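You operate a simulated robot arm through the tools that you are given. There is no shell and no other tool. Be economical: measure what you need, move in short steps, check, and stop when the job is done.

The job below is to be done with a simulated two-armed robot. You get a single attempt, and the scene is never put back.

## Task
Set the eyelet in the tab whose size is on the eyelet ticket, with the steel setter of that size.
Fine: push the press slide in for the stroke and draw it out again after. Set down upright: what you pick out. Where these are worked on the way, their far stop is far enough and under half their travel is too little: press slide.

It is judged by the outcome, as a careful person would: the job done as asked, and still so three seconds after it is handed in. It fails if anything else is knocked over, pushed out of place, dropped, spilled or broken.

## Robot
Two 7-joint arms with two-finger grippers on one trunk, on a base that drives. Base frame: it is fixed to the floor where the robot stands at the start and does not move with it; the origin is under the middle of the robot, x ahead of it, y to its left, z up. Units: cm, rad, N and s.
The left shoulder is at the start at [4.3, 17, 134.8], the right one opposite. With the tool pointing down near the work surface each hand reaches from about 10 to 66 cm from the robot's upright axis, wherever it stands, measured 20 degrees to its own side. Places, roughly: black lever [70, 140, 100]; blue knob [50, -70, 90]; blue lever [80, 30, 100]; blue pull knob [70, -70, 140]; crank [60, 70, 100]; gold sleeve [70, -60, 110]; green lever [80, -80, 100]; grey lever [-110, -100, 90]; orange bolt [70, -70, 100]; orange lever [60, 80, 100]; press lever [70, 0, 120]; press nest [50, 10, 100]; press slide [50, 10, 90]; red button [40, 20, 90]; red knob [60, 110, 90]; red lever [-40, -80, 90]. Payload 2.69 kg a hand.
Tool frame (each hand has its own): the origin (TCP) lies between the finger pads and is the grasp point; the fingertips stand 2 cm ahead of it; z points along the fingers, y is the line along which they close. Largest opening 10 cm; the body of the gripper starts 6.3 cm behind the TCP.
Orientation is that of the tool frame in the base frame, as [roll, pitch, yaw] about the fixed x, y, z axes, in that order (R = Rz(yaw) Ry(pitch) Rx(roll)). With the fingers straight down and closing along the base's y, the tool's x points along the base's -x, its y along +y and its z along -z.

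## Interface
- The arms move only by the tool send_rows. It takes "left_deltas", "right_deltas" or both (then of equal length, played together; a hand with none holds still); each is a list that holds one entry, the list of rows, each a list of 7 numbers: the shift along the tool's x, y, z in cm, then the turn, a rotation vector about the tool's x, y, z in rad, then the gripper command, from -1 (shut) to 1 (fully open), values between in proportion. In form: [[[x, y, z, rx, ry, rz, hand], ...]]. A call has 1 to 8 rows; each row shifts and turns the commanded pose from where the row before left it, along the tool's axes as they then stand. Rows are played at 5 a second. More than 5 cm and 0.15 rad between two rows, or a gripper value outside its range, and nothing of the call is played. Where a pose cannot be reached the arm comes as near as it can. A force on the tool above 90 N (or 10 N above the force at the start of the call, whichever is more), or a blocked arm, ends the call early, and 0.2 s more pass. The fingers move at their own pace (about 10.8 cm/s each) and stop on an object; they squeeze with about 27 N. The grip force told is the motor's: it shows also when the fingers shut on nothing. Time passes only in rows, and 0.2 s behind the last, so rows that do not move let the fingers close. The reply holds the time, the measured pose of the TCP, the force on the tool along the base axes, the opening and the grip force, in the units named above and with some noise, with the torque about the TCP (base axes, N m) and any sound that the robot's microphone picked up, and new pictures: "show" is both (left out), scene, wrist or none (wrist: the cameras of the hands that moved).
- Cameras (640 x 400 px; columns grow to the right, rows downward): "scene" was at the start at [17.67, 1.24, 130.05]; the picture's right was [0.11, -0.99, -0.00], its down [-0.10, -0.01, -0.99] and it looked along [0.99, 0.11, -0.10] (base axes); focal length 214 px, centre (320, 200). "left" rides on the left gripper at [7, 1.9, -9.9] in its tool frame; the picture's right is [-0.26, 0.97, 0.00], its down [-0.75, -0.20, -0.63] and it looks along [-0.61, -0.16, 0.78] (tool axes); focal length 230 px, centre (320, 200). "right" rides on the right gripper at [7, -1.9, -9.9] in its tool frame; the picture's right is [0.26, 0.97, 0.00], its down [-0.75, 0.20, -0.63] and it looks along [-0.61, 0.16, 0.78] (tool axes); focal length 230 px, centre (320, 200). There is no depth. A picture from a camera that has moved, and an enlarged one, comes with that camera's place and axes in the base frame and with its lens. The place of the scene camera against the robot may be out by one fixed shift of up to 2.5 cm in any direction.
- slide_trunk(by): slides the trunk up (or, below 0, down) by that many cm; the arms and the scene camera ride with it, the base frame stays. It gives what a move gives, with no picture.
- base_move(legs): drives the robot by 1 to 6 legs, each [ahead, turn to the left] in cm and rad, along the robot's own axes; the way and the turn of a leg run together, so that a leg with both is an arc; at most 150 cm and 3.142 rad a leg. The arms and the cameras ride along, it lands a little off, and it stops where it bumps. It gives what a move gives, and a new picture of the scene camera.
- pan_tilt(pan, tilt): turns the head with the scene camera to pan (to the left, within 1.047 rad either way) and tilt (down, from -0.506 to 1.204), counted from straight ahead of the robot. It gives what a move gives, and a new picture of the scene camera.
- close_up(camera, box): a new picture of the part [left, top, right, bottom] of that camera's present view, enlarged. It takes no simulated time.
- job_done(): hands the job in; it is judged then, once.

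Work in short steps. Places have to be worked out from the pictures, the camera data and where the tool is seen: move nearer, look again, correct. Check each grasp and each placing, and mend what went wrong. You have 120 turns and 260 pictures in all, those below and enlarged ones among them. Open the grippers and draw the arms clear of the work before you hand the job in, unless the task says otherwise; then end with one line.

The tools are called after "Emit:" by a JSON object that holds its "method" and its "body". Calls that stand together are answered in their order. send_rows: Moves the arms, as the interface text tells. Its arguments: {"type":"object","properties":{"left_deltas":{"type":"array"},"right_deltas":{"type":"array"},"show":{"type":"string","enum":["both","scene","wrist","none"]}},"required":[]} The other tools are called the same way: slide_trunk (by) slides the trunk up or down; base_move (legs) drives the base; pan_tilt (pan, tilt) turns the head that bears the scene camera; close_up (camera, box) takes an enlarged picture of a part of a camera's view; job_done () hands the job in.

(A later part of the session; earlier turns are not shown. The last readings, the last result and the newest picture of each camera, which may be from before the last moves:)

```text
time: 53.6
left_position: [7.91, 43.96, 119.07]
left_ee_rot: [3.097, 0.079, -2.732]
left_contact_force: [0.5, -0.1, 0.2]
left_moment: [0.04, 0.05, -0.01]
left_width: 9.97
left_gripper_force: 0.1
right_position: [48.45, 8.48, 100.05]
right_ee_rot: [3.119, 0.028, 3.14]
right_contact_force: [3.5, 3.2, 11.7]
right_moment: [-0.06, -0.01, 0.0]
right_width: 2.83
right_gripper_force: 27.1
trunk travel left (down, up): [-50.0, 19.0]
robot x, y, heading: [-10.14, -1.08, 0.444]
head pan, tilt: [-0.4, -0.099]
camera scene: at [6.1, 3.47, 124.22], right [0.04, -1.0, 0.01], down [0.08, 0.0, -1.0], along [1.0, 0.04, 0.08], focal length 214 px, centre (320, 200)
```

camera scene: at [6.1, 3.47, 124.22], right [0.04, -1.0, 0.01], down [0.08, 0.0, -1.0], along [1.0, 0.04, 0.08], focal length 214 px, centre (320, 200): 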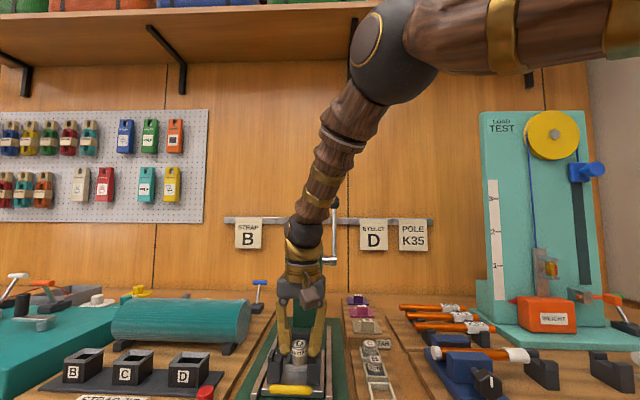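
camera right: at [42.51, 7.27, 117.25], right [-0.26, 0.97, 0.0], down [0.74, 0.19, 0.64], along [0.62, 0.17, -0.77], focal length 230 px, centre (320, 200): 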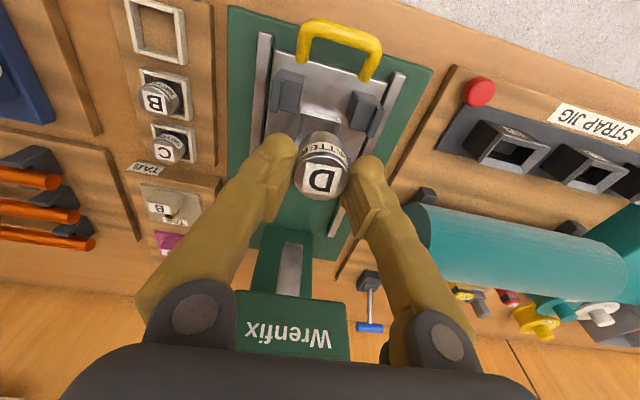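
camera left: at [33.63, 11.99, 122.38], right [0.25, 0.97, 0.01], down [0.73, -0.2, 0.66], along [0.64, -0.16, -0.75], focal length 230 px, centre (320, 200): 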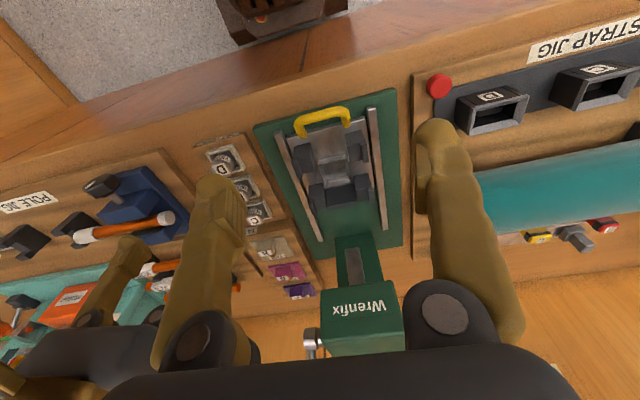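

The setter touched something in front of the collar (12 N) – I overshot downward. I lift 4 cm at once and look.

Emit:
{"method": "send_rows", "body": {"right_deltas": [[[0, 0, -2, 0, 0, 0, -1], [0, 0, -2, 0, 0, 0, -1], [0, 0, 0, 0, 0, 0, -1], [0, 0, 0, 0, 0, 0, -1]]], "show": "wrist"}}

Emit:
{"method": "pan_tilt", "body": {"pan": -0.2, "tilt": 0.6}}

Emit:
{"method": "close_up", "body": {"camera": "scene", "box": [280, 100, 410, 220]}}

```text
time: 54.6
left_position: [7.94, 43.95, 118.95]
left_ee_rot: [3.098, 0.081, -2.731]
left_contact_force: [1.0, -0.5, 0.7]
left_moment: [0.0, -0.01, 0.04]
left_width: 9.98
left_gripper_force: 0.2
right_position: [48.42, 8.28, 103.99]
right_ee_rot: [3.119, 0.027, 3.139]
right_contact_force: [-0.9, 0.2, -0.1]
right_moment: [0.02, -0.04, -0.02]
right_width: 2.85
right_gripper_force: 27.0
trunk travel left (down, up): [-50.0, 19.0]
robot x, y, heading: [-9.61, -1.14, 0.444]
head pan, tilt: [-0.4, -0.099]
camera right: at [41.09, 6.31, 113.75], right [-0.26, 0.97, 0.02], down [0.73, 0.18, 0.65], along [0.63, 0.18, -0.76], focal length 230 px, centre (320, 200)
```

right: 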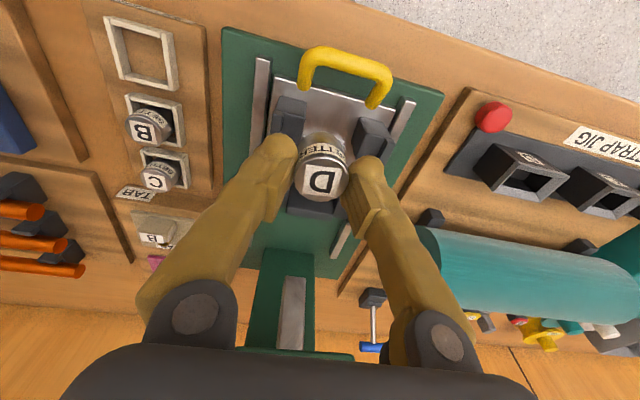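

```text
time: 55.7
left_position: [8.01, 44.02, 118.93]
left_ee_rot: [3.098, 0.08, -2.73]
left_contact_force: [-0.5, 0.0, -0.1]
left_moment: [0.04, -0.01, -0.03]
left_width: 9.99
left_gripper_force: 0.1
right_position: [48.37, 8.37, 103.97]
right_ee_rot: [3.12, 0.025, 3.141]
right_contact_force: [0.0, 0.0, -0.2]
right_moment: [0.0, -0.01, -0.02]
right_width: 2.85
right_gripper_force: 27.4
trunk travel left (down, up): [-50.0, 19.0]
robot x, y, heading: [-10.29, -0.95, 0.44]
head pan, tilt: [-0.201, 0.6]
camera scene: at [5.95, 5.12, 117.8], right [0.24, -0.97, 0.0], down [-0.56, -0.14, -0.82], along [0.79, 0.19, -0.58], focal length 214 px, centre (320, 200)
```

scene: 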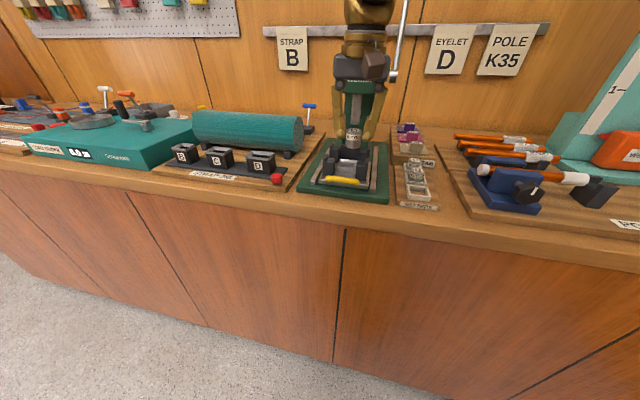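

```text
3.33 times, centred on (345, 160) of scene
camera zoom: at [5.95, 5.12, 117.8], right [0.24, -0.97, 0.0], down [-0.56, -0.14, -0.82], along [0.79, 0.19, -0.58], focal length 715 px, centre (237, 333)
```

zoom: 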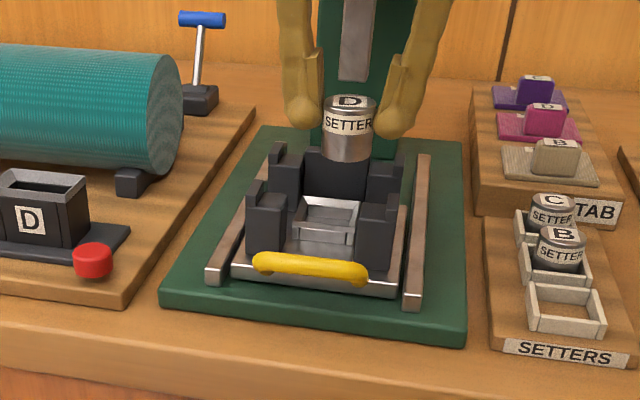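

Nothing was disturbed. Now I move gently: 3.6 cm ahead, 1.4 left, levelling.

Emit:
{"method": "send_rows", "body": {"right_deltas": [[[-0.7, 0.3, 0, 0.022, 0.026, 0, -1], [-0.7, 0.3, 0, 0, 0, 0, -1], [-0.7, 0.3, 0, 0, 0, 0, -1], [-0.7, 0.3, 0, 0, 0, 0, -1], [-0.7, 0.2, 0, 0, 0, 0, -1], [0, 0, 0, 0, 0, 0, -1], [0, 0, 0, 0, 0, 0, -1]]], "show": "wrist"}}

Emit:
{"method": "close_up", "body": {"camera": "scene", "box": [280, 100, 410, 220]}}

```text
time: 56.4
left_position: [5.41, 42.71, 117.55]
left_ee_rot: [3.101, 0.026, -2.731]
left_contact_force: [-1.1, 0.1, -0.1]
left_moment: [0.02, -0.07, -0.02]
left_width: 9.99
left_gripper_force: 0.2
right_position: [48.58, 8.47, 105.08]
right_ee_rot: [3.136, 0.016, 3.139]
right_contact_force: [-0.6, -0.4, -0.4]
right_moment: [0.02, -0.09, -0.02]
right_width: 2.83
right_gripper_force: 26.9
trunk travel left (down, up): [-50.0, 19.0]
robot x, y, heading: [-9.98, -1.34, 0.44]
head pan, tilt: [-0.201, 0.6]
stopped in row 3 (right hand): the arm was blocked; the commanded pose is now the measured one
camera right: at [41.39, 6.52, 115.02], right [-0.26, 0.97, 0.0], down [0.74, 0.19, 0.64], along [0.62, 0.17, -0.77], focal length 230 px, centre (320, 200)
```

right: 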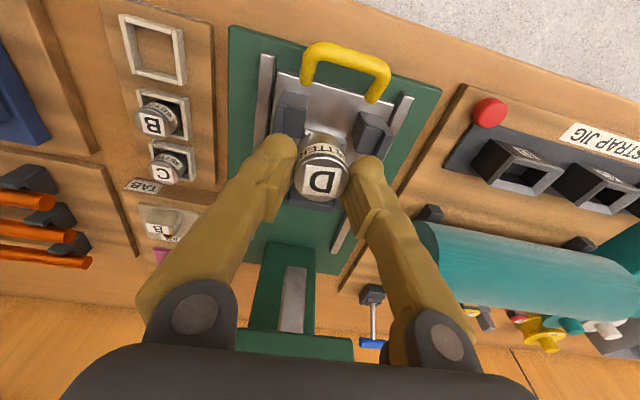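

```text
3.33 times, centred on (345, 160) of scene
camera zoom: at [5.73, 5.07, 117.84], right [0.24, -0.97, 0.0], down [-0.56, -0.14, -0.82], along [0.79, 0.19, -0.58], focal length 715 px, centre (237, 333)
```

zoom: 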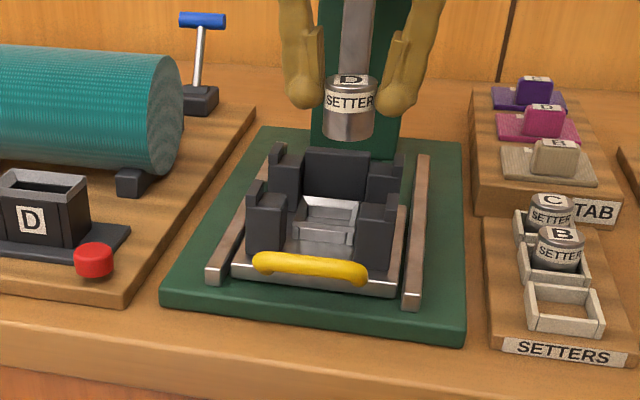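

Vertical moves are fine; forward ones stall about 59 cm ahead of the axis, so reach is the likely limit here. I retract the hand 8 cm and then drive the base 9 cm ahead on its present heading.

Emit:
{"method": "send_rows", "body": {"right_deltas": [[[0, 0, 0, 0, 0, 0, -1], [1, 0, -0.5, 0, 0, 0, -1], [2, 0, -0.5, 0, 0, 0, -1], [2, 0, -0.5, 0, 0, 0, -1], [2, 0, 0, 0, 0, 0, -1], [1, 0, 0, 0, 0, 0, -1], [0, 0, 0, 0, 0, 0, -1]]], "show": "none"}}

Emit:
{"method": "base_move", "body": {"legs": [[9, 0]]}}

```text
time: 58.0
left_position: [5.85, 42.83, 117.52]
left_ee_rot: [3.101, 0.027, -2.733]
left_contact_force: [1.3, -0.3, -0.2]
left_moment: [0.01, -0.04, -0.04]
left_width: 9.99
left_gripper_force: 0.1
right_position: [40.64, 8.48, 106.25]
right_ee_rot: [3.137, 0.014, 3.14]
right_contact_force: [0.4, -1.1, -1.5]
right_moment: [0.02, -0.04, -0.01]
right_width: 2.85
right_gripper_force: 27.2
trunk travel left (down, up): [-50.0, 19.0]
robot x, y, heading: [-10.43, -1.04, 0.442]
head pan, tilt: [-0.201, 0.6]
```

```text
time: 59.1
left_position: [14.49, 46.79, 117.78]
left_ee_rot: [3.1, 0.035, -2.731]
left_contact_force: [0.4, 0.8, 0.3]
left_moment: [-0.06, 0.07, 0.01]
left_width: 10.02
left_gripper_force: 0.0
right_position: [49.27, 12.49, 106.06]
right_ee_rot: [3.136, 0.011, 3.14]
right_contact_force: [0.4, 0.8, -1.6]
right_moment: [0.01, 0.05, 0.0]
right_width: 2.83
right_gripper_force: 26.8
trunk travel left (down, up): [-50.0, 19.0]
robot x, y, heading: [-1.71, 2.79, 0.445]
head pan, tilt: [-0.201, 0.6]
camera scene: at [14.21, 9.03, 117.78], right [0.24, -0.97, 0.0], down [-0.56, -0.14, -0.81], along [0.79, 0.19, -0.58], focal length 214 px, centre (320, 200)
```

scene: 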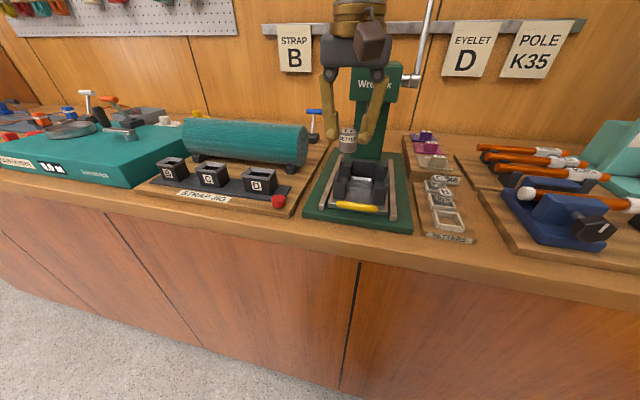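

Drive went clean. Now to (52.0, 9.8) gently.

Emit:
{"method": "send_rows", "body": {"right_deltas": [[[0, -1, 0, 0, 0.011, 0, -1], [-0.7, -1, 0, 0, 0, 0, -1], [-0.7, -0.7, 0, 0, 0, 0, -1], [-0.7, 0, 0, 0, 0, 0, -1], [-0.7, 0, 0, 0, 0, 0, -1], [0, 0, 0, 0, 0, 0, -1], [0, 0, 0, 0, 0, 0, -1]]], "show": "wrist"}}

Emit:
{"method": "close_up", "body": {"camera": "scene", "box": [290, 110, 430, 240]}}

```text
time: 60.7
left_position: [12.11, 45.74, 116.37]
left_ee_rot: [3.102, -0.015, -2.731]
left_contact_force: [0.8, 0.2, -0.5]
left_moment: [-0.01, 0.0, 0.03]
left_width: 10.02
left_gripper_force: 0.0
right_position: [50.42, 8.97, 106.84]
right_ee_rot: [3.129, 0.015, 3.139]
right_contact_force: [0.1, 0.2, -1.2]
right_moment: [-0.05, 0.03, 0.0]
right_width: 2.84
right_gripper_force: 27.3
trunk travel left (down, up): [-50.0, 19.0]
robot x, y, heading: [-1.66, 2.46, 0.442]
head pan, tilt: [-0.201, 0.6]
camera right: at [43.21, 7.08, 116.76], right [-0.26, 0.97, 0.01], down [0.74, 0.19, 0.64], along [0.62, 0.17, -0.77], focal length 230 px, centre (320, 200)
```

right: 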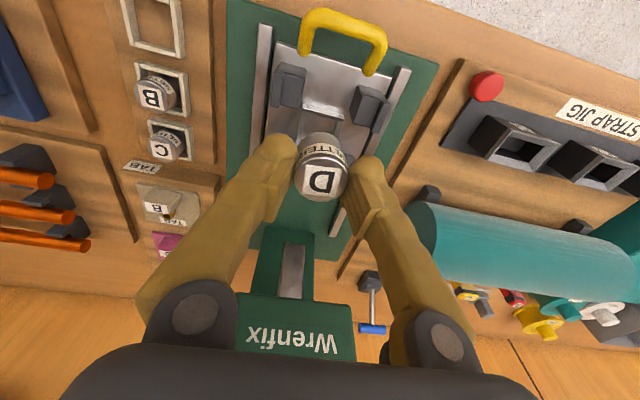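

```text
3.08 times, centred on (360, 175) of scene
camera zoom: at [14.13, 8.99, 117.79], right [0.24, -0.97, 0.0], down [-0.56, -0.14, -0.82], along [0.79, 0.19, -0.58], focal length 660 px, centre (197, 277)
```

zoom: 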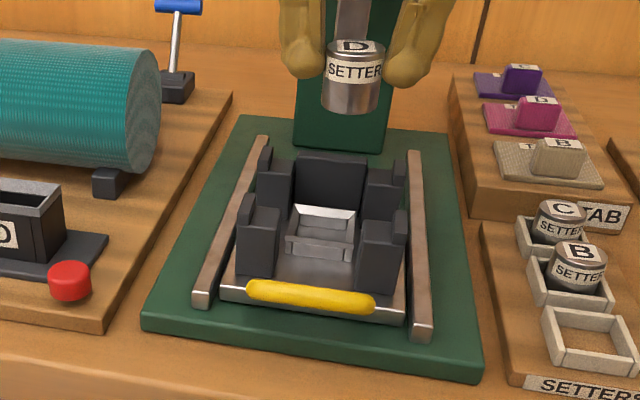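

No stop now; the hand just lags about 1.6 cm. I correct the remainder and begin lowering.

Emit:
{"method": "send_rows", "body": {"right_deltas": [[[-0.5, 0.4, 0, 0.01, 0.01, 0, -1], [-0.5, 0.4, 0.5, 0, 0, 0, -1], [-0.5, 0, 0.5, 0, 0, 0, -1], [0, 0, 0.5, 0, 0, 0, -1], [0, 0, 0, 0, 0, 0, -1], [0, 0, 0, 0, 0, 0, -1]]], "show": "wrist"}}

Emit:
{"method": "close_up", "body": {"camera": "scene", "box": [290, 110, 430, 240]}}

```text
time: 62.1
left_position: [12.2, 45.83, 116.38]
left_ee_rot: [3.102, -0.016, -2.73]
left_contact_force: [-0.4, -0.3, 0.1]
left_moment: [0.01, 0.02, -0.03]
left_width: 9.98
left_gripper_force: 0.2
right_position: [51.88, 9.66, 105.47]
right_ee_rot: [3.141, 0.006, 3.139]
right_contact_force: [-0.2, -0.4, -1.0]
right_moment: [-0.03, 0.02, -0.02]
right_width: 2.85
right_gripper_force: 26.8
trunk travel left (down, up): [-50.0, 19.0]
robot x, y, heading: [-1.94, 2.88, 0.443]
head pan, tilt: [-0.201, 0.6]
camera right: at [44.82, 7.98, 115.39], right [-0.26, 0.97, 0.0], down [0.75, 0.2, 0.63], along [0.61, 0.16, -0.77], focal length 230 px, centre (320, 200)
```

right: 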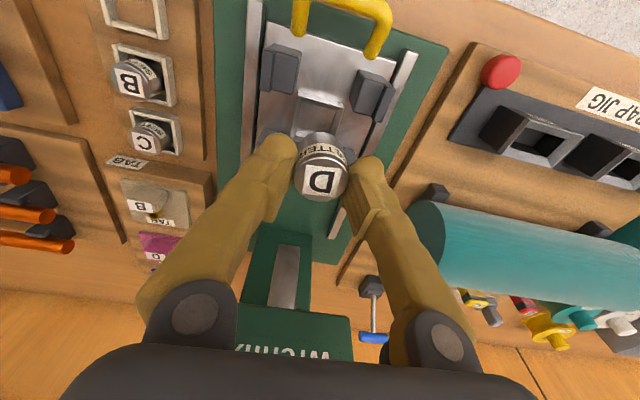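

```text
3.08 times, centred on (360, 175) of scene
camera zoom: at [14.12, 8.99, 117.8], right [0.24, -0.97, 0.0], down [-0.56, -0.14, -0.82], along [0.79, 0.19, -0.58], focal length 660 px, centre (197, 277)
```

zoom: 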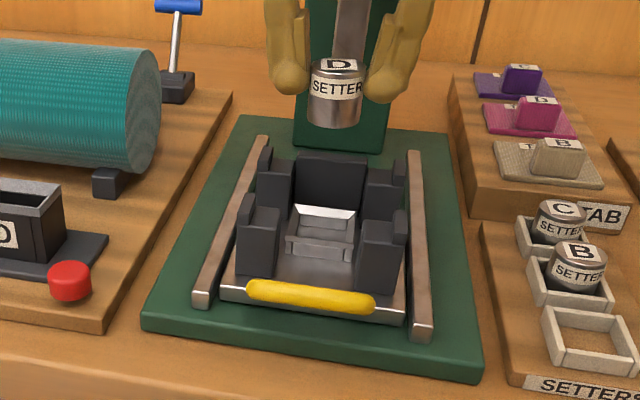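

Tracking is good now. I lower to about z 101.5 and check alignment over the collar.

Emit:
{"method": "send_rows", "body": {"right_deltas": [[[0, 0, 1, 0, 0, 0, -1], [0, 0, 1, 0, 0, 0, -1], [0, 0, 1, 0, 0, 0, -1], [0, 0, 1, 0, 0, 0, -1], [0, 0, 0, 0, 0, 0, -1], [0, 0, 0, 0, 0, 0, -1]]], "show": "none"}}

Emit:
{"method": "close_up", "body": {"camera": "right", "box": [230, 0, 430, 230]}}

Emit:
{"method": "close_up", "body": {"camera": "scene", "box": [310, 120, 410, 220]}}

```text
time: 63.5
left_position: [12.12, 45.84, 116.46]
left_ee_rot: [3.102, -0.014, -2.732]
left_contact_force: [-0.5, 1.0, 0.0]
left_moment: [0.01, -0.02, -0.01]
left_width: 10.01
left_gripper_force: 0.0
right_position: [51.99, 9.85, 101.39]
right_ee_rot: [3.14, 0.006, 3.14]
right_contact_force: [-0.4, 0.2, -1.9]
right_moment: [-0.02, -0.02, -0.01]
right_width: 2.83
right_gripper_force: 26.6
trunk travel left (down, up): [-50.0, 19.0]
robot x, y, heading: [-2.08, 2.69, 0.441]
head pan, tilt: [-0.201, 0.6]
```

```text
1.74 times, centred on (330, 115) of right
camera zoom: at [44.85, 8.0, 111.38], right [-0.26, 0.97, 0.0], down [0.75, 0.2, 0.63], along [0.61, 0.16, -0.77], focal length 400 px, centre (303, 348)
```

zoom: 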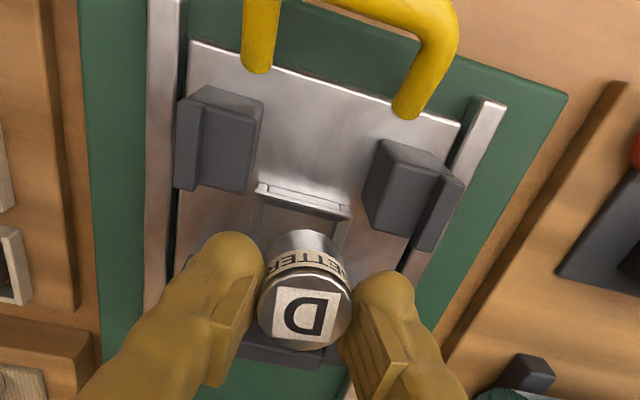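

```text
4.00 times, centred on (360, 170) of scene
camera zoom: at [14.12, 8.99, 117.8], right [0.24, -0.97, 0.0], down [-0.56, -0.14, -0.82], along [0.79, 0.19, -0.58], focal length 858 px, centre (160, 320)
```

zoom: 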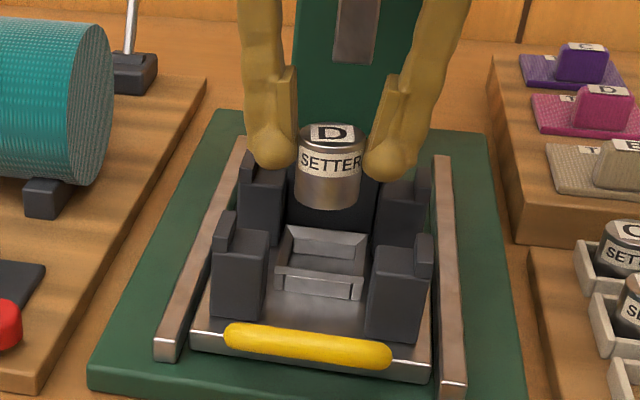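

Setter sits slightly in front of the collar centre; I estimate a shift of +0.55 x, −0.15 y, and lower to near the rim.

Emit:
{"method": "send_rows", "body": {"right_deltas": [[[-0.55, -0.15, 0, 0, 0, 0, -1], [0, 0, 0.8, 0, 0, 0, -1], [0, 0, 0.6, 0, 0, 0, -1], [0, 0, 0, 0, 0, 0, -1], [0, 0, 0, 0, 0, 0, -1]]], "show": "none"}}

Emit:
{"method": "close_up", "body": {"camera": "right", "box": [260, 50, 400, 220]}}

Emit:
{"method": "close_up", "body": {"camera": "scene", "box": [325, 130, 395, 200]}}

```text
time: 64.7
left_position: [12.13, 45.77, 116.33]
left_ee_rot: [3.1, -0.013, -2.732]
left_contact_force: [-0.5, 0.1, 0.3]
left_moment: [0.01, 0.01, 0.01]
left_width: 9.98
left_gripper_force: 0.0
right_position: [52.4, 9.68, 100.04]
right_ee_rot: [3.139, 0.005, 3.14]
right_contact_force: [0.0, -0.2, -1.2]
right_moment: [0.01, -0.02, 0.02]
right_width: 2.83
right_gripper_force: 26.7
trunk travel left (down, up): [-50.0, 19.0]
robot x, y, heading: [-1.67, 2.73, 0.442]
head pan, tilt: [-0.201, 0.6]
```

```text
2.35 times, centred on (330, 135) of right
camera zoom: at [45.43, 7.87, 109.98], right [-0.26, 0.97, 0.0], down [0.75, 0.2, 0.63], along [0.61, 0.16, -0.77], focal length 541 px, centre (296, 353)
```

zoom: 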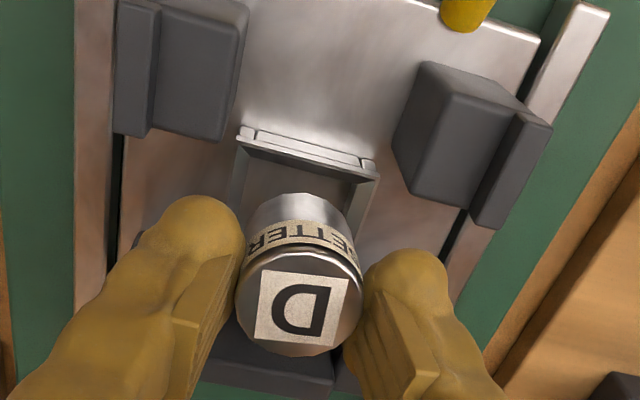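

```text
5.71 times, centred on (360, 165) of scene
camera zoom: at [14.12, 8.99, 117.8], right [0.24, -0.97, 0.0], down [-0.56, -0.14, -0.82], along [0.79, 0.19, -0.58], focal length 1226 px, centre (91, 400)
```

zoom: 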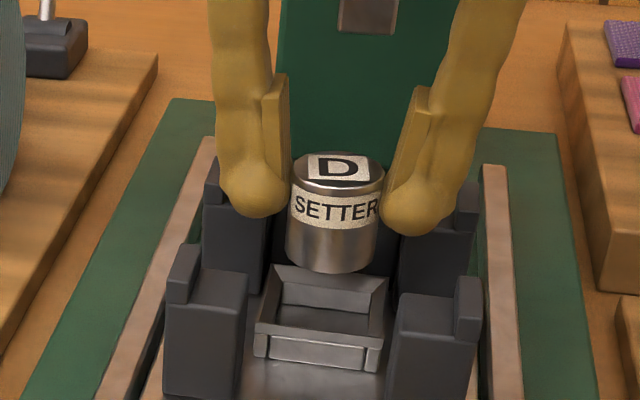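

The setter bottom still appears 1.5–2 cm above the rim. I lower 1 cm more and re-look.

Emit:
{"method": "send_rows", "body": {"right_deltas": [[[-0.2, 0, 0.5, 0, 0, 0, -1], [0, 0, 0.5, 0, 0, 0, -1], [0, 0, 0, 0, 0, 0, -1], [0, 0, 0, 0, 0, 0, -1]]], "show": "none"}}

Emit:
{"method": "close_up", "body": {"camera": "right", "box": [260, 50, 400, 220]}}

Emit:
{"method": "close_up", "body": {"camera": "scene", "box": [325, 130, 395, 200]}}

```text
time: 65.7
left_position: [12.11, 45.83, 116.55]
left_ee_rot: [3.102, -0.015, -2.732]
left_contact_force: [0.1, -0.5, 0.3]
left_moment: [0.01, 0.06, -0.02]
left_width: 9.99
left_gripper_force: 0.1
right_position: [52.73, 9.65, 99.05]
right_ee_rot: [-3.141, 0.004, 3.138]
right_contact_force: [-1.0, -0.5, -1.6]
right_moment: [0.01, 0.03, 0.01]
right_width: 2.83
right_gripper_force: 26.6
trunk travel left (down, up): [-50.0, 19.0]
robot x, y, heading: [-2.22, 2.9, 0.439]
head pan, tilt: [-0.201, 0.6]
```

```text
2.35 times, centred on (330, 135) of right
camera zoom: at [45.63, 7.86, 108.96], right [-0.26, 0.97, 0.0], down [0.75, 0.2, 0.63], along [0.61, 0.16, -0.77], focal length 541 px, centre (296, 353)
```

zoom: 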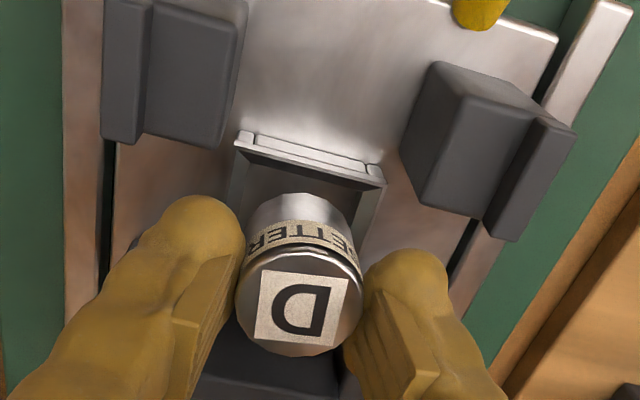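

```text
5.71 times, centred on (360, 165) of scene
camera zoom: at [14.12, 8.99, 117.8], right [0.24, -0.97, 0.0], down [-0.56, -0.14, -0.82], along [0.79, 0.19, -0.58], focal length 1226 px, centre (91, 400)
```

zoom: 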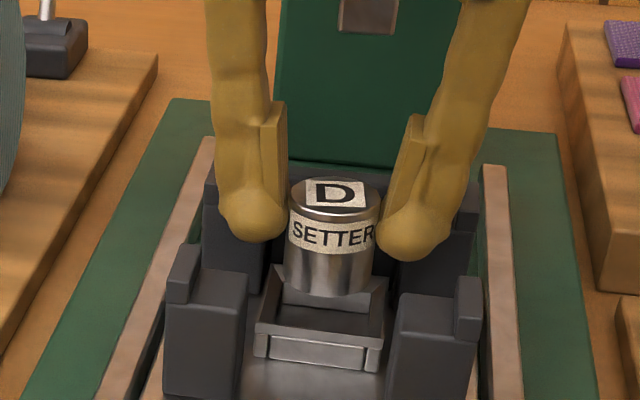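

Geometry gives collar centre ≈(52.2, 9.4) and the setter at (52.2, 9.55). I nudge −0.15 in y and lower slowly until contact.

Emit:
{"method": "send_rows", "body": {"right_deltas": [[[0, -0.15, 0.4, 0, 0, 0, -1], [0, 0, 0.4, 0, 0, 0, -1], [0, 0, 0.4, 0, 0, 0, -1], [0, 0, 0, 0, 0, 0, -1], [0, 0, 0, 0, 0, 0, -1]]], "show": "none"}}

Emit:
{"method": "close_up", "body": {"camera": "right", "box": [260, 50, 400, 220]}}

Emit:
{"method": "close_up", "body": {"camera": "scene", "box": [325, 130, 395, 200]}}

```text
time: 66.9
left_position: [12.13, 45.78, 116.38]
left_ee_rot: [3.102, -0.013, -2.73]
left_contact_force: [0.1, -0.1, -0.7]
left_moment: [-0.02, 0.0, -0.02]
left_width: 9.99
left_gripper_force: 0.0
right_position: [52.74, 9.69, 97.85]
right_ee_rot: [3.141, 0.005, 3.139]
right_contact_force: [0.2, 0.8, -1.6]
right_moment: [-0.01, 0.02, -0.01]
right_width: 2.84
right_gripper_force: 27.0
trunk travel left (down, up): [-50.0, 19.0]
robot x, y, heading: [-2.35, 2.71, 0.443]
head pan, tilt: [-0.201, 0.6]
```

```text
2.35 times, centred on (330, 135) of right
camera zoom: at [45.63, 7.73, 107.8], right [-0.26, 0.97, 0.0], down [0.75, 0.2, 0.63], along [0.61, 0.16, -0.77], focal length 541 px, centre (296, 353)
```

zoom: 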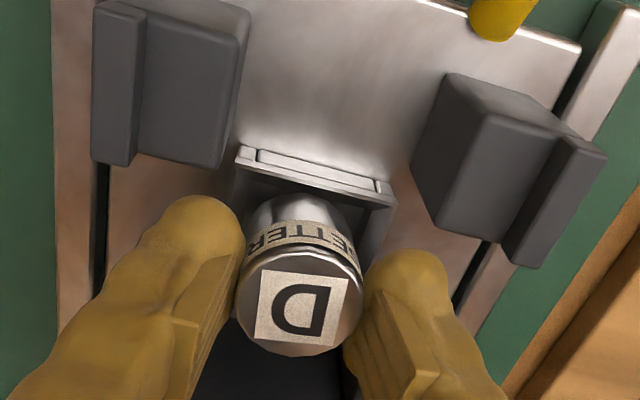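

```text
5.71 times, centred on (360, 165) of scene
camera zoom: at [14.12, 8.99, 117.8], right [0.24, -0.97, 0.0], down [-0.56, -0.14, -0.82], along [0.79, 0.19, -0.58], focal length 1226 px, centre (91, 400)
```

zoom: 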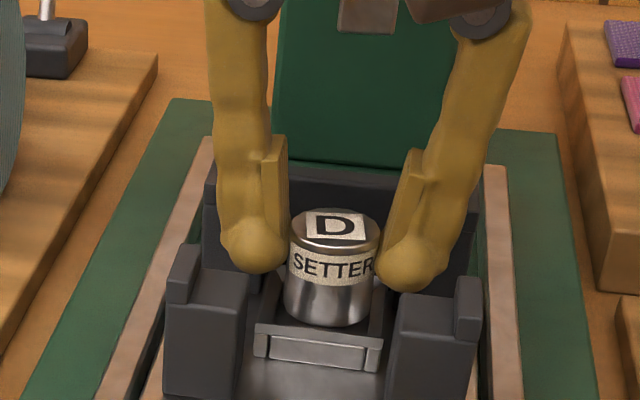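

It is entering the collar, a touch to the −y side. I nudge back +0.15 y and continue down.

Emit:
{"method": "send_rows", "body": {"right_deltas": [[[0, 0.15, 0, 0, 0, 0, -1], [0, 0, 0.3, 0, 0, 0, -1], [0, 0, 0.3, 0, 0, 0, -1], [0, 0, 0.3, 0, 0, 0, -1], [0, 0, 0, 0, 0, 0, -1]]], "show": "none"}}

Emit:
{"method": "close_up", "body": {"camera": "right", "box": [260, 50, 400, 220]}}

Emit:
{"method": "close_up", "body": {"camera": "scene", "box": [325, 130, 395, 200]}}

```text
time: 68.1
left_position: [12.16, 45.79, 116.31]
left_ee_rot: [3.102, -0.013, -2.73]
left_contact_force: [-0.4, -0.1, -0.5]
left_moment: [0.01, 0.0, 0.01]
left_width: 10.01
left_gripper_force: 0.0
right_position: [52.88, 9.62, 96.9]
right_ee_rot: [3.141, 0.005, 3.141]
right_contact_force: [11.8, 0.1, 2.1]
right_moment: [-0.02, -0.29, 0.01]
right_width: 2.85
right_gripper_force: 26.6
trunk travel left (down, up): [-50.0, 19.0]
robot x, y, heading: [-1.73, 2.5, 0.444]
head pan, tilt: [-0.201, 0.6]
```

```text
2.35 times, centred on (330, 135) of right
camera zoom: at [45.78, 7.85, 106.86], right [-0.26, 0.97, 0.0], down [0.75, 0.2, 0.64], along [0.61, 0.16, -0.77], focal length 541 px, centre (296, 353)
```

zoom: 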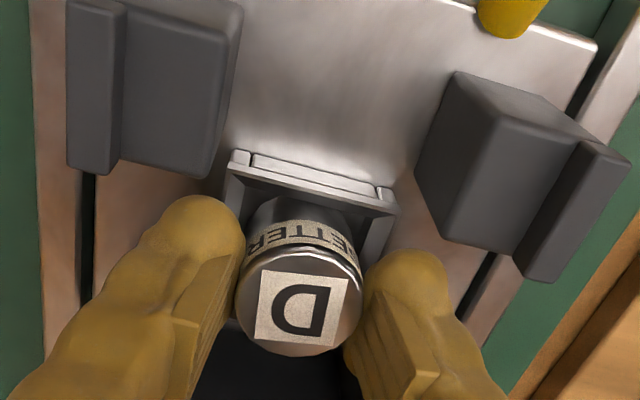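

```text
5.71 times, centred on (360, 165) of scene
camera zoom: at [14.23, 8.99, 117.78], right [0.24, -0.97, 0.0], down [-0.56, -0.14, -0.81], along [0.79, 0.19, -0.58], focal length 1226 px, centre (91, 400)
```

zoom: 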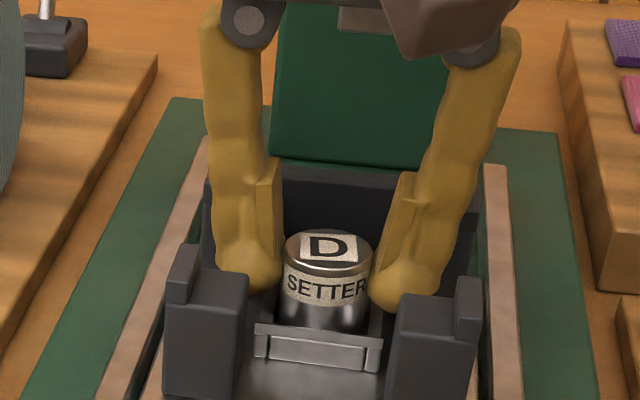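

A slight push of +x 12 N means it slides along the front wall. I yield 0.15 ahead and continue down.

Emit:
{"method": "send_rows", "body": {"right_deltas": [[[-0.2, 0, 0, 0, 0, 0, -1], [0, 0, 0.3, 0, 0, 0, -1], [0, 0, 0.3, 0, 0, 0, -1], [0, 0, 0, 0, 0, 0, -1]]], "show": "none"}}

Emit:
{"method": "close_up", "body": {"camera": "right", "box": [260, 50, 400, 220]}}

Emit:
{"method": "close_up", "body": {"camera": "scene", "box": [325, 130, 395, 200]}}

```text
time: 69.1
left_position: [11.97, 45.69, 116.52]
left_ee_rot: [3.102, -0.011, -2.731]
left_contact_force: [0.8, 0.1, -0.2]
left_moment: [-0.01, -0.04, -0.01]
left_width: 10.03
left_gripper_force: 0.1
right_position: [52.9, 9.62, 96.53]
right_ee_rot: [3.14, 0.009, 3.14]
right_contact_force: [5.6, -3.3, 20.2]
right_moment: [-0.06, -0.02, 0.01]
right_width: 2.83
right_gripper_force: 27.2
trunk travel left (down, up): [-50.0, 19.0]
robot x, y, heading: [-1.85, 2.69, 0.441]
head pan, tilt: [-0.201, 0.6]
```

```text
2.35 times, centred on (330, 135) of right
camera zoom: at [45.76, 7.81, 106.4], right [-0.26, 0.97, 0.0], down [0.75, 0.2, 0.64], along [0.62, 0.16, -0.77], focal length 541 px, centre (296, 353)
```

zoom: 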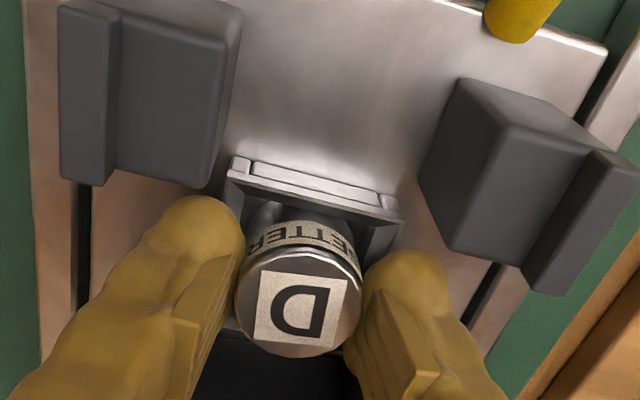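

```text
5.71 times, centred on (360, 165) of scene
camera zoom: at [14.01, 8.92, 117.84], right [0.24, -0.97, 0.0], down [-0.56, -0.14, -0.82], along [0.79, 0.19, -0.58], focal length 1226 px, centre (91, 400)
```

zoom: 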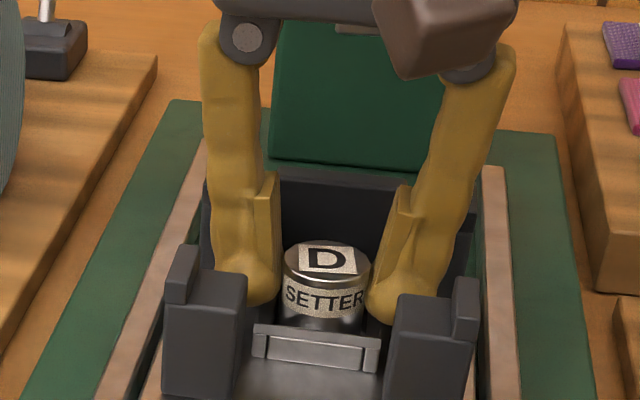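

Contact of 20 N: the setter is at the collar floor. I open moderately and rise straight up.

Emit:
{"method": "send_rows", "body": {"right_deltas": [[[0, 0, 0, 0, 0, 0, -0.25], [0, 0, 0, 0, 0, 0, -0.1], [0, 0, -1, 0, 0, 0, -0.1], [0, 0, -2, 0, 0, 0, -0.1], [0, 0, -2, 0, 0, 0, -0.1], [0, 0, -2, 0, 0, 0, -0.1], [0, 0, 0, 0, 0, 0, -0.1]]], "show": "wrist"}}

Emit:
{"method": "close_up", "body": {"camera": "scene", "box": [310, 120, 410, 220]}}

```text
time: 70.7
left_position: [12.14, 45.88, 116.36]
left_ee_rot: [3.101, -0.013, -2.732]
left_contact_force: [0.3, -0.3, -0.5]
left_moment: [0.02, -0.02, 0.0]
left_width: 9.97
left_gripper_force: 0.1
right_position: [52.85, 9.55, 103.33]
right_ee_rot: [3.14, 0.007, 3.14]
right_contact_force: [0.0, -0.4, 0.1]
right_moment: [0.0, 0.03, 0.02]
right_width: 4.52
right_gripper_force: 0.0
trunk travel left (down, up): [-50.0, 19.0]
robot x, y, heading: [-1.76, 3.07, 0.445]
head pan, tilt: [-0.201, 0.6]
camera right: at [45.75, 7.83, 113.32], right [-0.26, 0.97, 0.0], down [0.75, 0.2, 0.63], along [0.61, 0.16, -0.77], focal length 230 px, centre (320, 200)
```

right: 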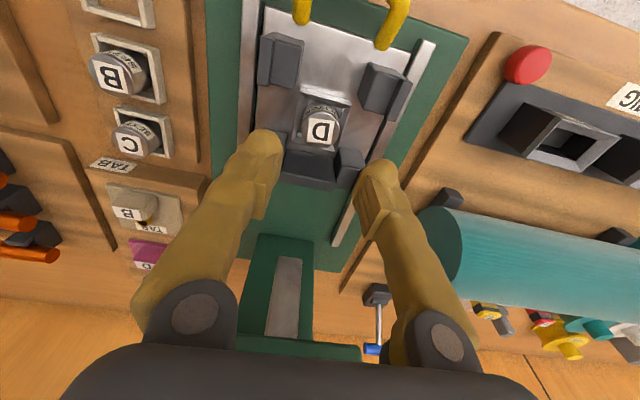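

```text
4.00 times, centred on (360, 170) of scene
camera zoom: at [14.14, 9.0, 117.79], right [0.24, -0.97, 0.0], down [-0.56, -0.14, -0.82], along [0.79, 0.19, -0.58], focal length 858 px, centre (160, 320)
```

zoom: 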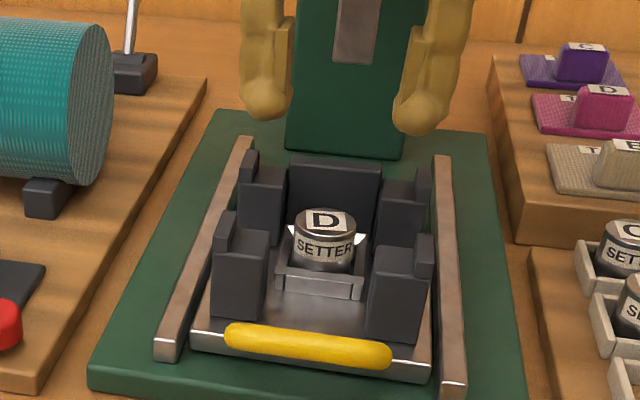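

Setter D stands upright in the collar. Now for the tab: I raise and retract the right hand, then drive closer.

Emit:
{"method": "send_rows", "body": {"right_deltas": [[[0, 0, -2, 0, 0, 0, 0], [0, 0, -2.5, 0, 0, 0, 0], [0, 0, -2.5, 0, 0, 0, 0], [0, -1, -2.5, 0, 0, 0, 0], [2, -2, -1, 0, 0, 0, 0], [2.5, -2, 0, 0, 0, 0, 0], [2.5, -2, 0, 0, 0, 0, 0], [1, 0, 0, 0, 0, 0, 0]]], "show": "none"}}

Emit:
{"method": "send_rows", "body": {"right_deltas": [[[1, -2, 0, 0, 0, 0, 0], [1, -2, 0, 0, 0, 0, 0], [1, -2, 0, 0, 0, 0, 0], [0, -2, 0, 0, 0, 0, 0], [0, 0, 0, 0, 0, 0, 0]]], "show": "none"}}

Emit:
{"method": "base_move", "body": {"legs": [[12, 0]]}}

```text
time: 72.5
left_position: [12.08, 45.95, 116.32]
left_ee_rot: [3.1, -0.014, -2.731]
left_contact_force: [0.7, 0.5, 0.1]
left_moment: [-0.05, -0.02, -0.03]
left_width: 10.01
left_gripper_force: 0.1
right_position: [44.83, 2.68, 113.62]
right_ee_rot: [3.14, 0.007, 3.14]
right_contact_force: [0.6, -0.7, -0.1]
right_moment: [-0.04, 0.02, -0.04]
right_width: 5.01
right_gripper_force: 0.0
trunk travel left (down, up): [-50.0, 19.0]
robot x, y, heading: [-1.87, 2.98, 0.443]
head pan, tilt: [-0.201, 0.6]
```

```text
time: 73.7
left_position: [12.2, 45.91, 116.5]
left_ee_rot: [3.101, -0.012, -2.734]
left_contact_force: [1.0, 0.1, 0.1]
left_moment: [-0.03, -0.02, -0.03]
left_width: 10.03
left_gripper_force: 0.1
right_position: [41.67, -5.37, 113.83]
right_ee_rot: [3.139, 0.006, 3.139]
right_contact_force: [-0.1, 0.0, 0.6]
right_moment: [0.01, 0.0, 0.03]
right_width: 4.95
right_gripper_force: 0.0
trunk travel left (down, up): [-50.0, 19.0]
robot x, y, heading: [-2.01, 2.92, 0.444]
head pan, tilt: [-0.201, 0.6]
```

```text
time: 74.9
left_position: [19.57, 49.03, 118.29]
left_ee_rot: [3.121, 0.057, -2.746]
left_contact_force: [1.2, -1.3, 0.6]
left_moment: [0.01, 0.01, 0.02]
left_width: 10.01
left_gripper_force: 0.1
right_position: [48.21, -2.32, 114.12]
right_ee_rot: [3.132, 0.013, 3.132]
right_contact_force: [0.3, 0.2, 0.2]
right_moment: [-0.01, 0.05, 0.03]
right_width: 4.98
right_gripper_force: 0.1
trunk travel left (down, up): [-50.0, 19.0]
robot x, y, heading: [5.66, 6.81, 0.431]
head pan, tilt: [-0.201, 0.6]
stopped in leg 1: the robot was blocked; the commanded pose is now the measured one
camera scene: at [20.6, 12.06, 117.99], right [0.23, -0.97, 0.0], down [-0.55, -0.13, -0.82], along [0.8, 0.19, -0.57], focal length 214 px, centre (320, 200)
```

scene: 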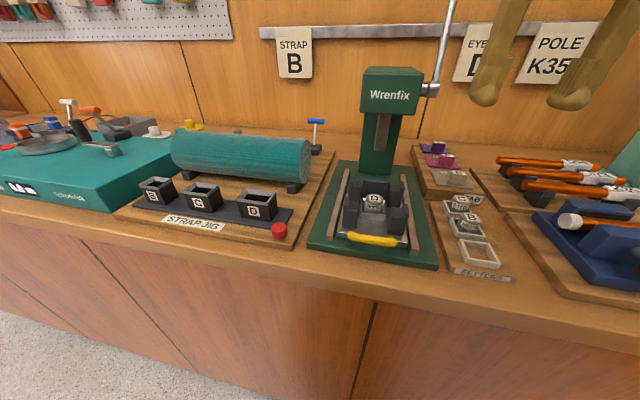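

The base meets the bench here; shoulder to tab is ~62 cm, so I'll tilt the fingers forward for reach. I ease off 0.6 cm, then tilt 0.4 rad and approach above the tab rack.

Emit:
{"method": "base_move", "body": {"legs": [[-0.6, 0]]}}

Emit:
{"method": "send_rows", "body": {"right_deltas": [[[0, 0, 0, 0, 0, 0, 0], [0, -1, 0, 0, -0.1, 0, 0], [0, -1, 0, 0, -0.1, 0, 0], [0, -1, 0, 0, -0.1, 0, 0], [0, -1, 0, 0, -0.1, 0, 0], [0, 0, 0, 0, 0, 0, 0], [0, 0, 0, 0, 0, 0, 0]]], "show": "none"}}

Emit:
{"method": "send_rows", "body": {"right_deltas": [[[-1.8, -0.3, 0.8, 0, 0, 0, 0], [-1.8, 0, 0.8, 0, 0, 0, 0], [-1.8, 0, 0.8, 0, 0, 0, 0], [-1.8, 0, 0.8, 0, 0, 0, 0], [-1.8, 0, 0.8, 0, 0, 0, 0], [0, 0, 0, 0, 0, 0, 0], [0, 0, 0, 0, 0, 0, 0]]]}}

```text
time: 75.7
left_position: [19.16, 49.07, 117.01]
left_ee_rot: [3.123, 0.015, -2.743]
left_contact_force: [0.0, 0.4, -0.2]
left_moment: [-0.02, 0.04, 0.0]
left_width: 9.99
left_gripper_force: 0.1
right_position: [48.2, -2.18, 114.0]
right_ee_rot: [3.137, 0.009, 3.13]
right_contact_force: [0.4, 0.8, 0.5]
right_moment: [-0.01, 0.05, 0.02]
right_width: 4.97
right_gripper_force: 0.1
trunk travel left (down, up): [-50.0, 19.0]
robot x, y, heading: [5.15, 6.62, 0.435]
head pan, tilt: [-0.201, 0.6]
camera scene: at [21.48, 12.68, 117.75], right [0.23, -0.97, 0.0], down [-0.56, -0.14, -0.81], along [0.79, 0.18, -0.58], focal length 214 px, centre (320, 200)
```

scene: 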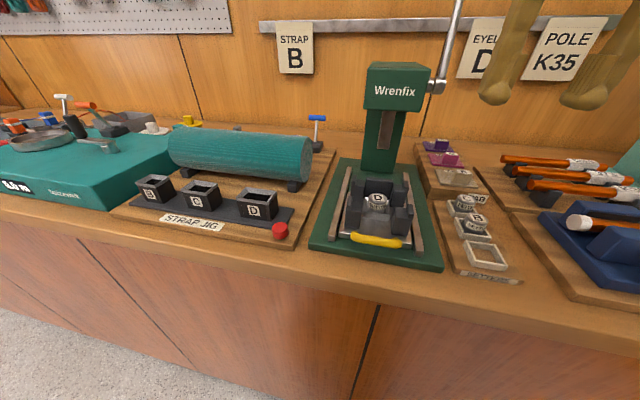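

```text
time: 77.3
left_position: [16.62, 47.69, 116.03]
left_ee_rot: [3.125, -0.031, -2.743]
left_contact_force: [-0.8, 0.0, -1.0]
left_moment: [-0.01, 0.02, -0.02]
left_width: 10.0
left_gripper_force: 0.2
right_position: [48.93, -6.25, 114.83]
right_ee_rot: [3.135, 0.42, 3.134]
right_contact_force: [-1.0, -0.4, 0.1]
right_moment: [0.06, -0.01, 0.01]
right_width: 5.01
right_gripper_force: 0.1
right hand out of reach, approached as far as the arm can: row 5
trunk travel left (down, up): [-50.0, 19.0]
robot x, y, heading: [5.13, 6.39, 0.434]
head pan, tilt: [-0.201, 0.6]
```

```text
time: 78.9
left_position: [16.7, 47.84, 116.0]
left_ee_rot: [3.125, -0.031, -2.743]
left_contact_force: [0.8, -0.1, 0.4]
left_moment: [0.04, 0.02, 0.0]
left_width: 10.02
left_gripper_force: 0.1
right_position: [58.26, -6.61, 115.21]
right_ee_rot: [3.128, 0.425, 3.127]
right_contact_force: [-0.1, -0.4, 0.0]
right_moment: [0.03, 0.03, 0.0]
right_width: 4.99
right_gripper_force: 0.0
trunk travel left (down, up): [-50.0, 19.0]
robot x, y, heading: [5.35, 6.42, 0.428]
head pan, tilt: [-0.201, 0.6]
camera scene: at [21.24, 12.52, 117.79], right [0.23, -0.97, 0.0], down [-0.56, -0.14, -0.82], along [0.79, 0.18, -0.58], focal length 214 px, centre (320, 200)
camera right: at [47.76, -8.47, 121.42], right [-0.23, 0.97, -0.09], down [0.42, 0.19, 0.89], along [0.88, 0.16, -0.45], focal length 230 px, centre (320, 200)
```

scene: 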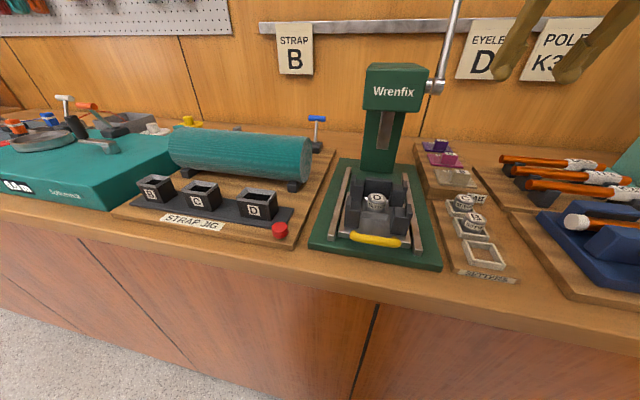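
right: 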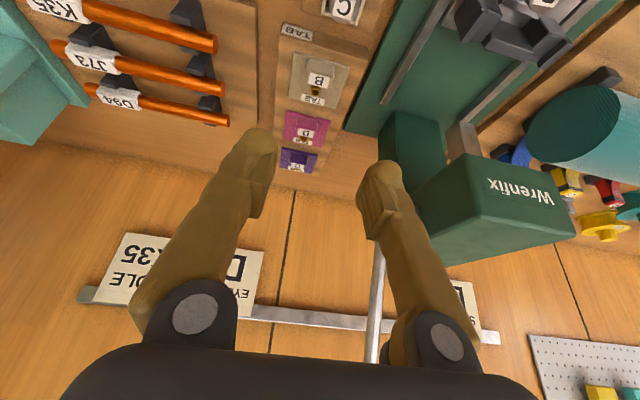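

The tab D is at about (78.3,-7.0). The lever shaft (y≈2.4) stays clear; I go on to (70,-7,108).

Emit:
{"method": "send_rows", "body": {"right_deltas": [[[-1.3, -0.06, 1.9, 0, 0, 0, 0], [-1.3, -0.06, 1.9, 0, 0, 0, 0], [-1.3, -0.06, 1.9, 0, 0, 0, 0], [-1.3, -0.06, 1.9, 0, 0, 0, 0], [-1.3, -0.06, 1.9, 0, 0, 0, 0], [-1.3, -0.06, 1.9, 0, 0, 0, 0], [0, 0, 0, 0, 0, 0, 0], [0, 0, 0, 0, 0, 0, 0]]]}}

Emit:
{"method": "close_up", "body": {"camera": "right", "box": [240, 40, 400, 200]}}

```text
time: 80.7
left_position: [16.57, 47.8, 116.1]
left_ee_rot: [3.126, -0.031, -2.742]
left_contact_force: [0.2, 0.6, -0.1]
left_moment: [0.0, 0.02, 0.0]
left_width: 10.0
left_gripper_force: 0.1
right_position: [70.23, -7.2, 107.95]
right_ee_rot: [3.129, 0.426, 3.128]
right_contact_force: [-0.6, -0.2, -0.2]
right_moment: [0.02, 0.01, -0.01]
right_width: 4.98
right_gripper_force: 0.0
trunk travel left (down, up): [-50.0, 19.0]
robot x, y, heading: [4.88, 6.67, 0.431]
head pan, tilt: [-0.201, 0.6]
camera scene: at [21.26, 12.52, 117.79], right [0.23, -0.97, 0.0], down [-0.56, -0.14, -0.82], along [0.79, 0.18, -0.58], focal length 214 px, centre (320, 200)
camera right: at [59.69, -8.97, 114.19], right [-0.23, 0.97, -0.09], down [0.42, 0.18, 0.89], along [0.88, 0.16, -0.45], focal length 230 px, centre (320, 200)
```

scene: 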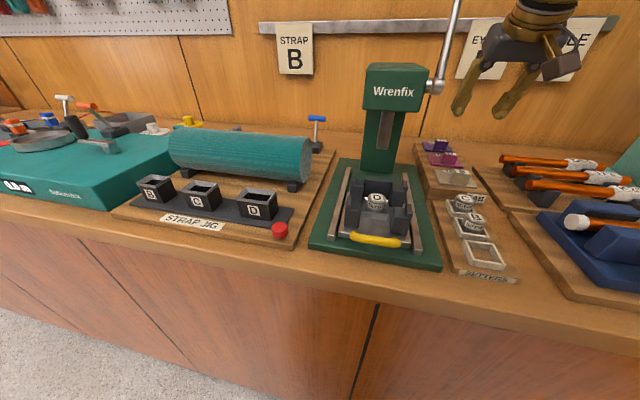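
right: 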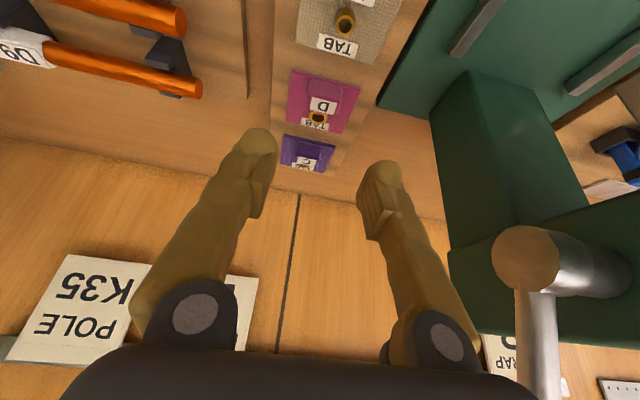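

```text
2.50 times, centred on (320, 120) of right
camera zoom: at [59.69, -8.97, 114.19], right [-0.23, 0.97, -0.09], down [0.42, 0.18, 0.89], along [0.88, 0.16, -0.45], focal length 575 px, centre (320, 400)
```

zoom: 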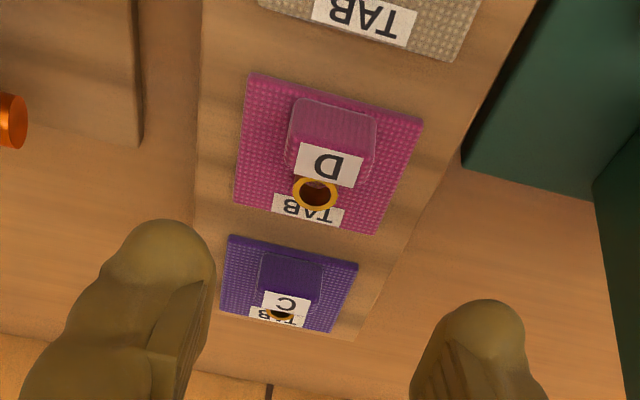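

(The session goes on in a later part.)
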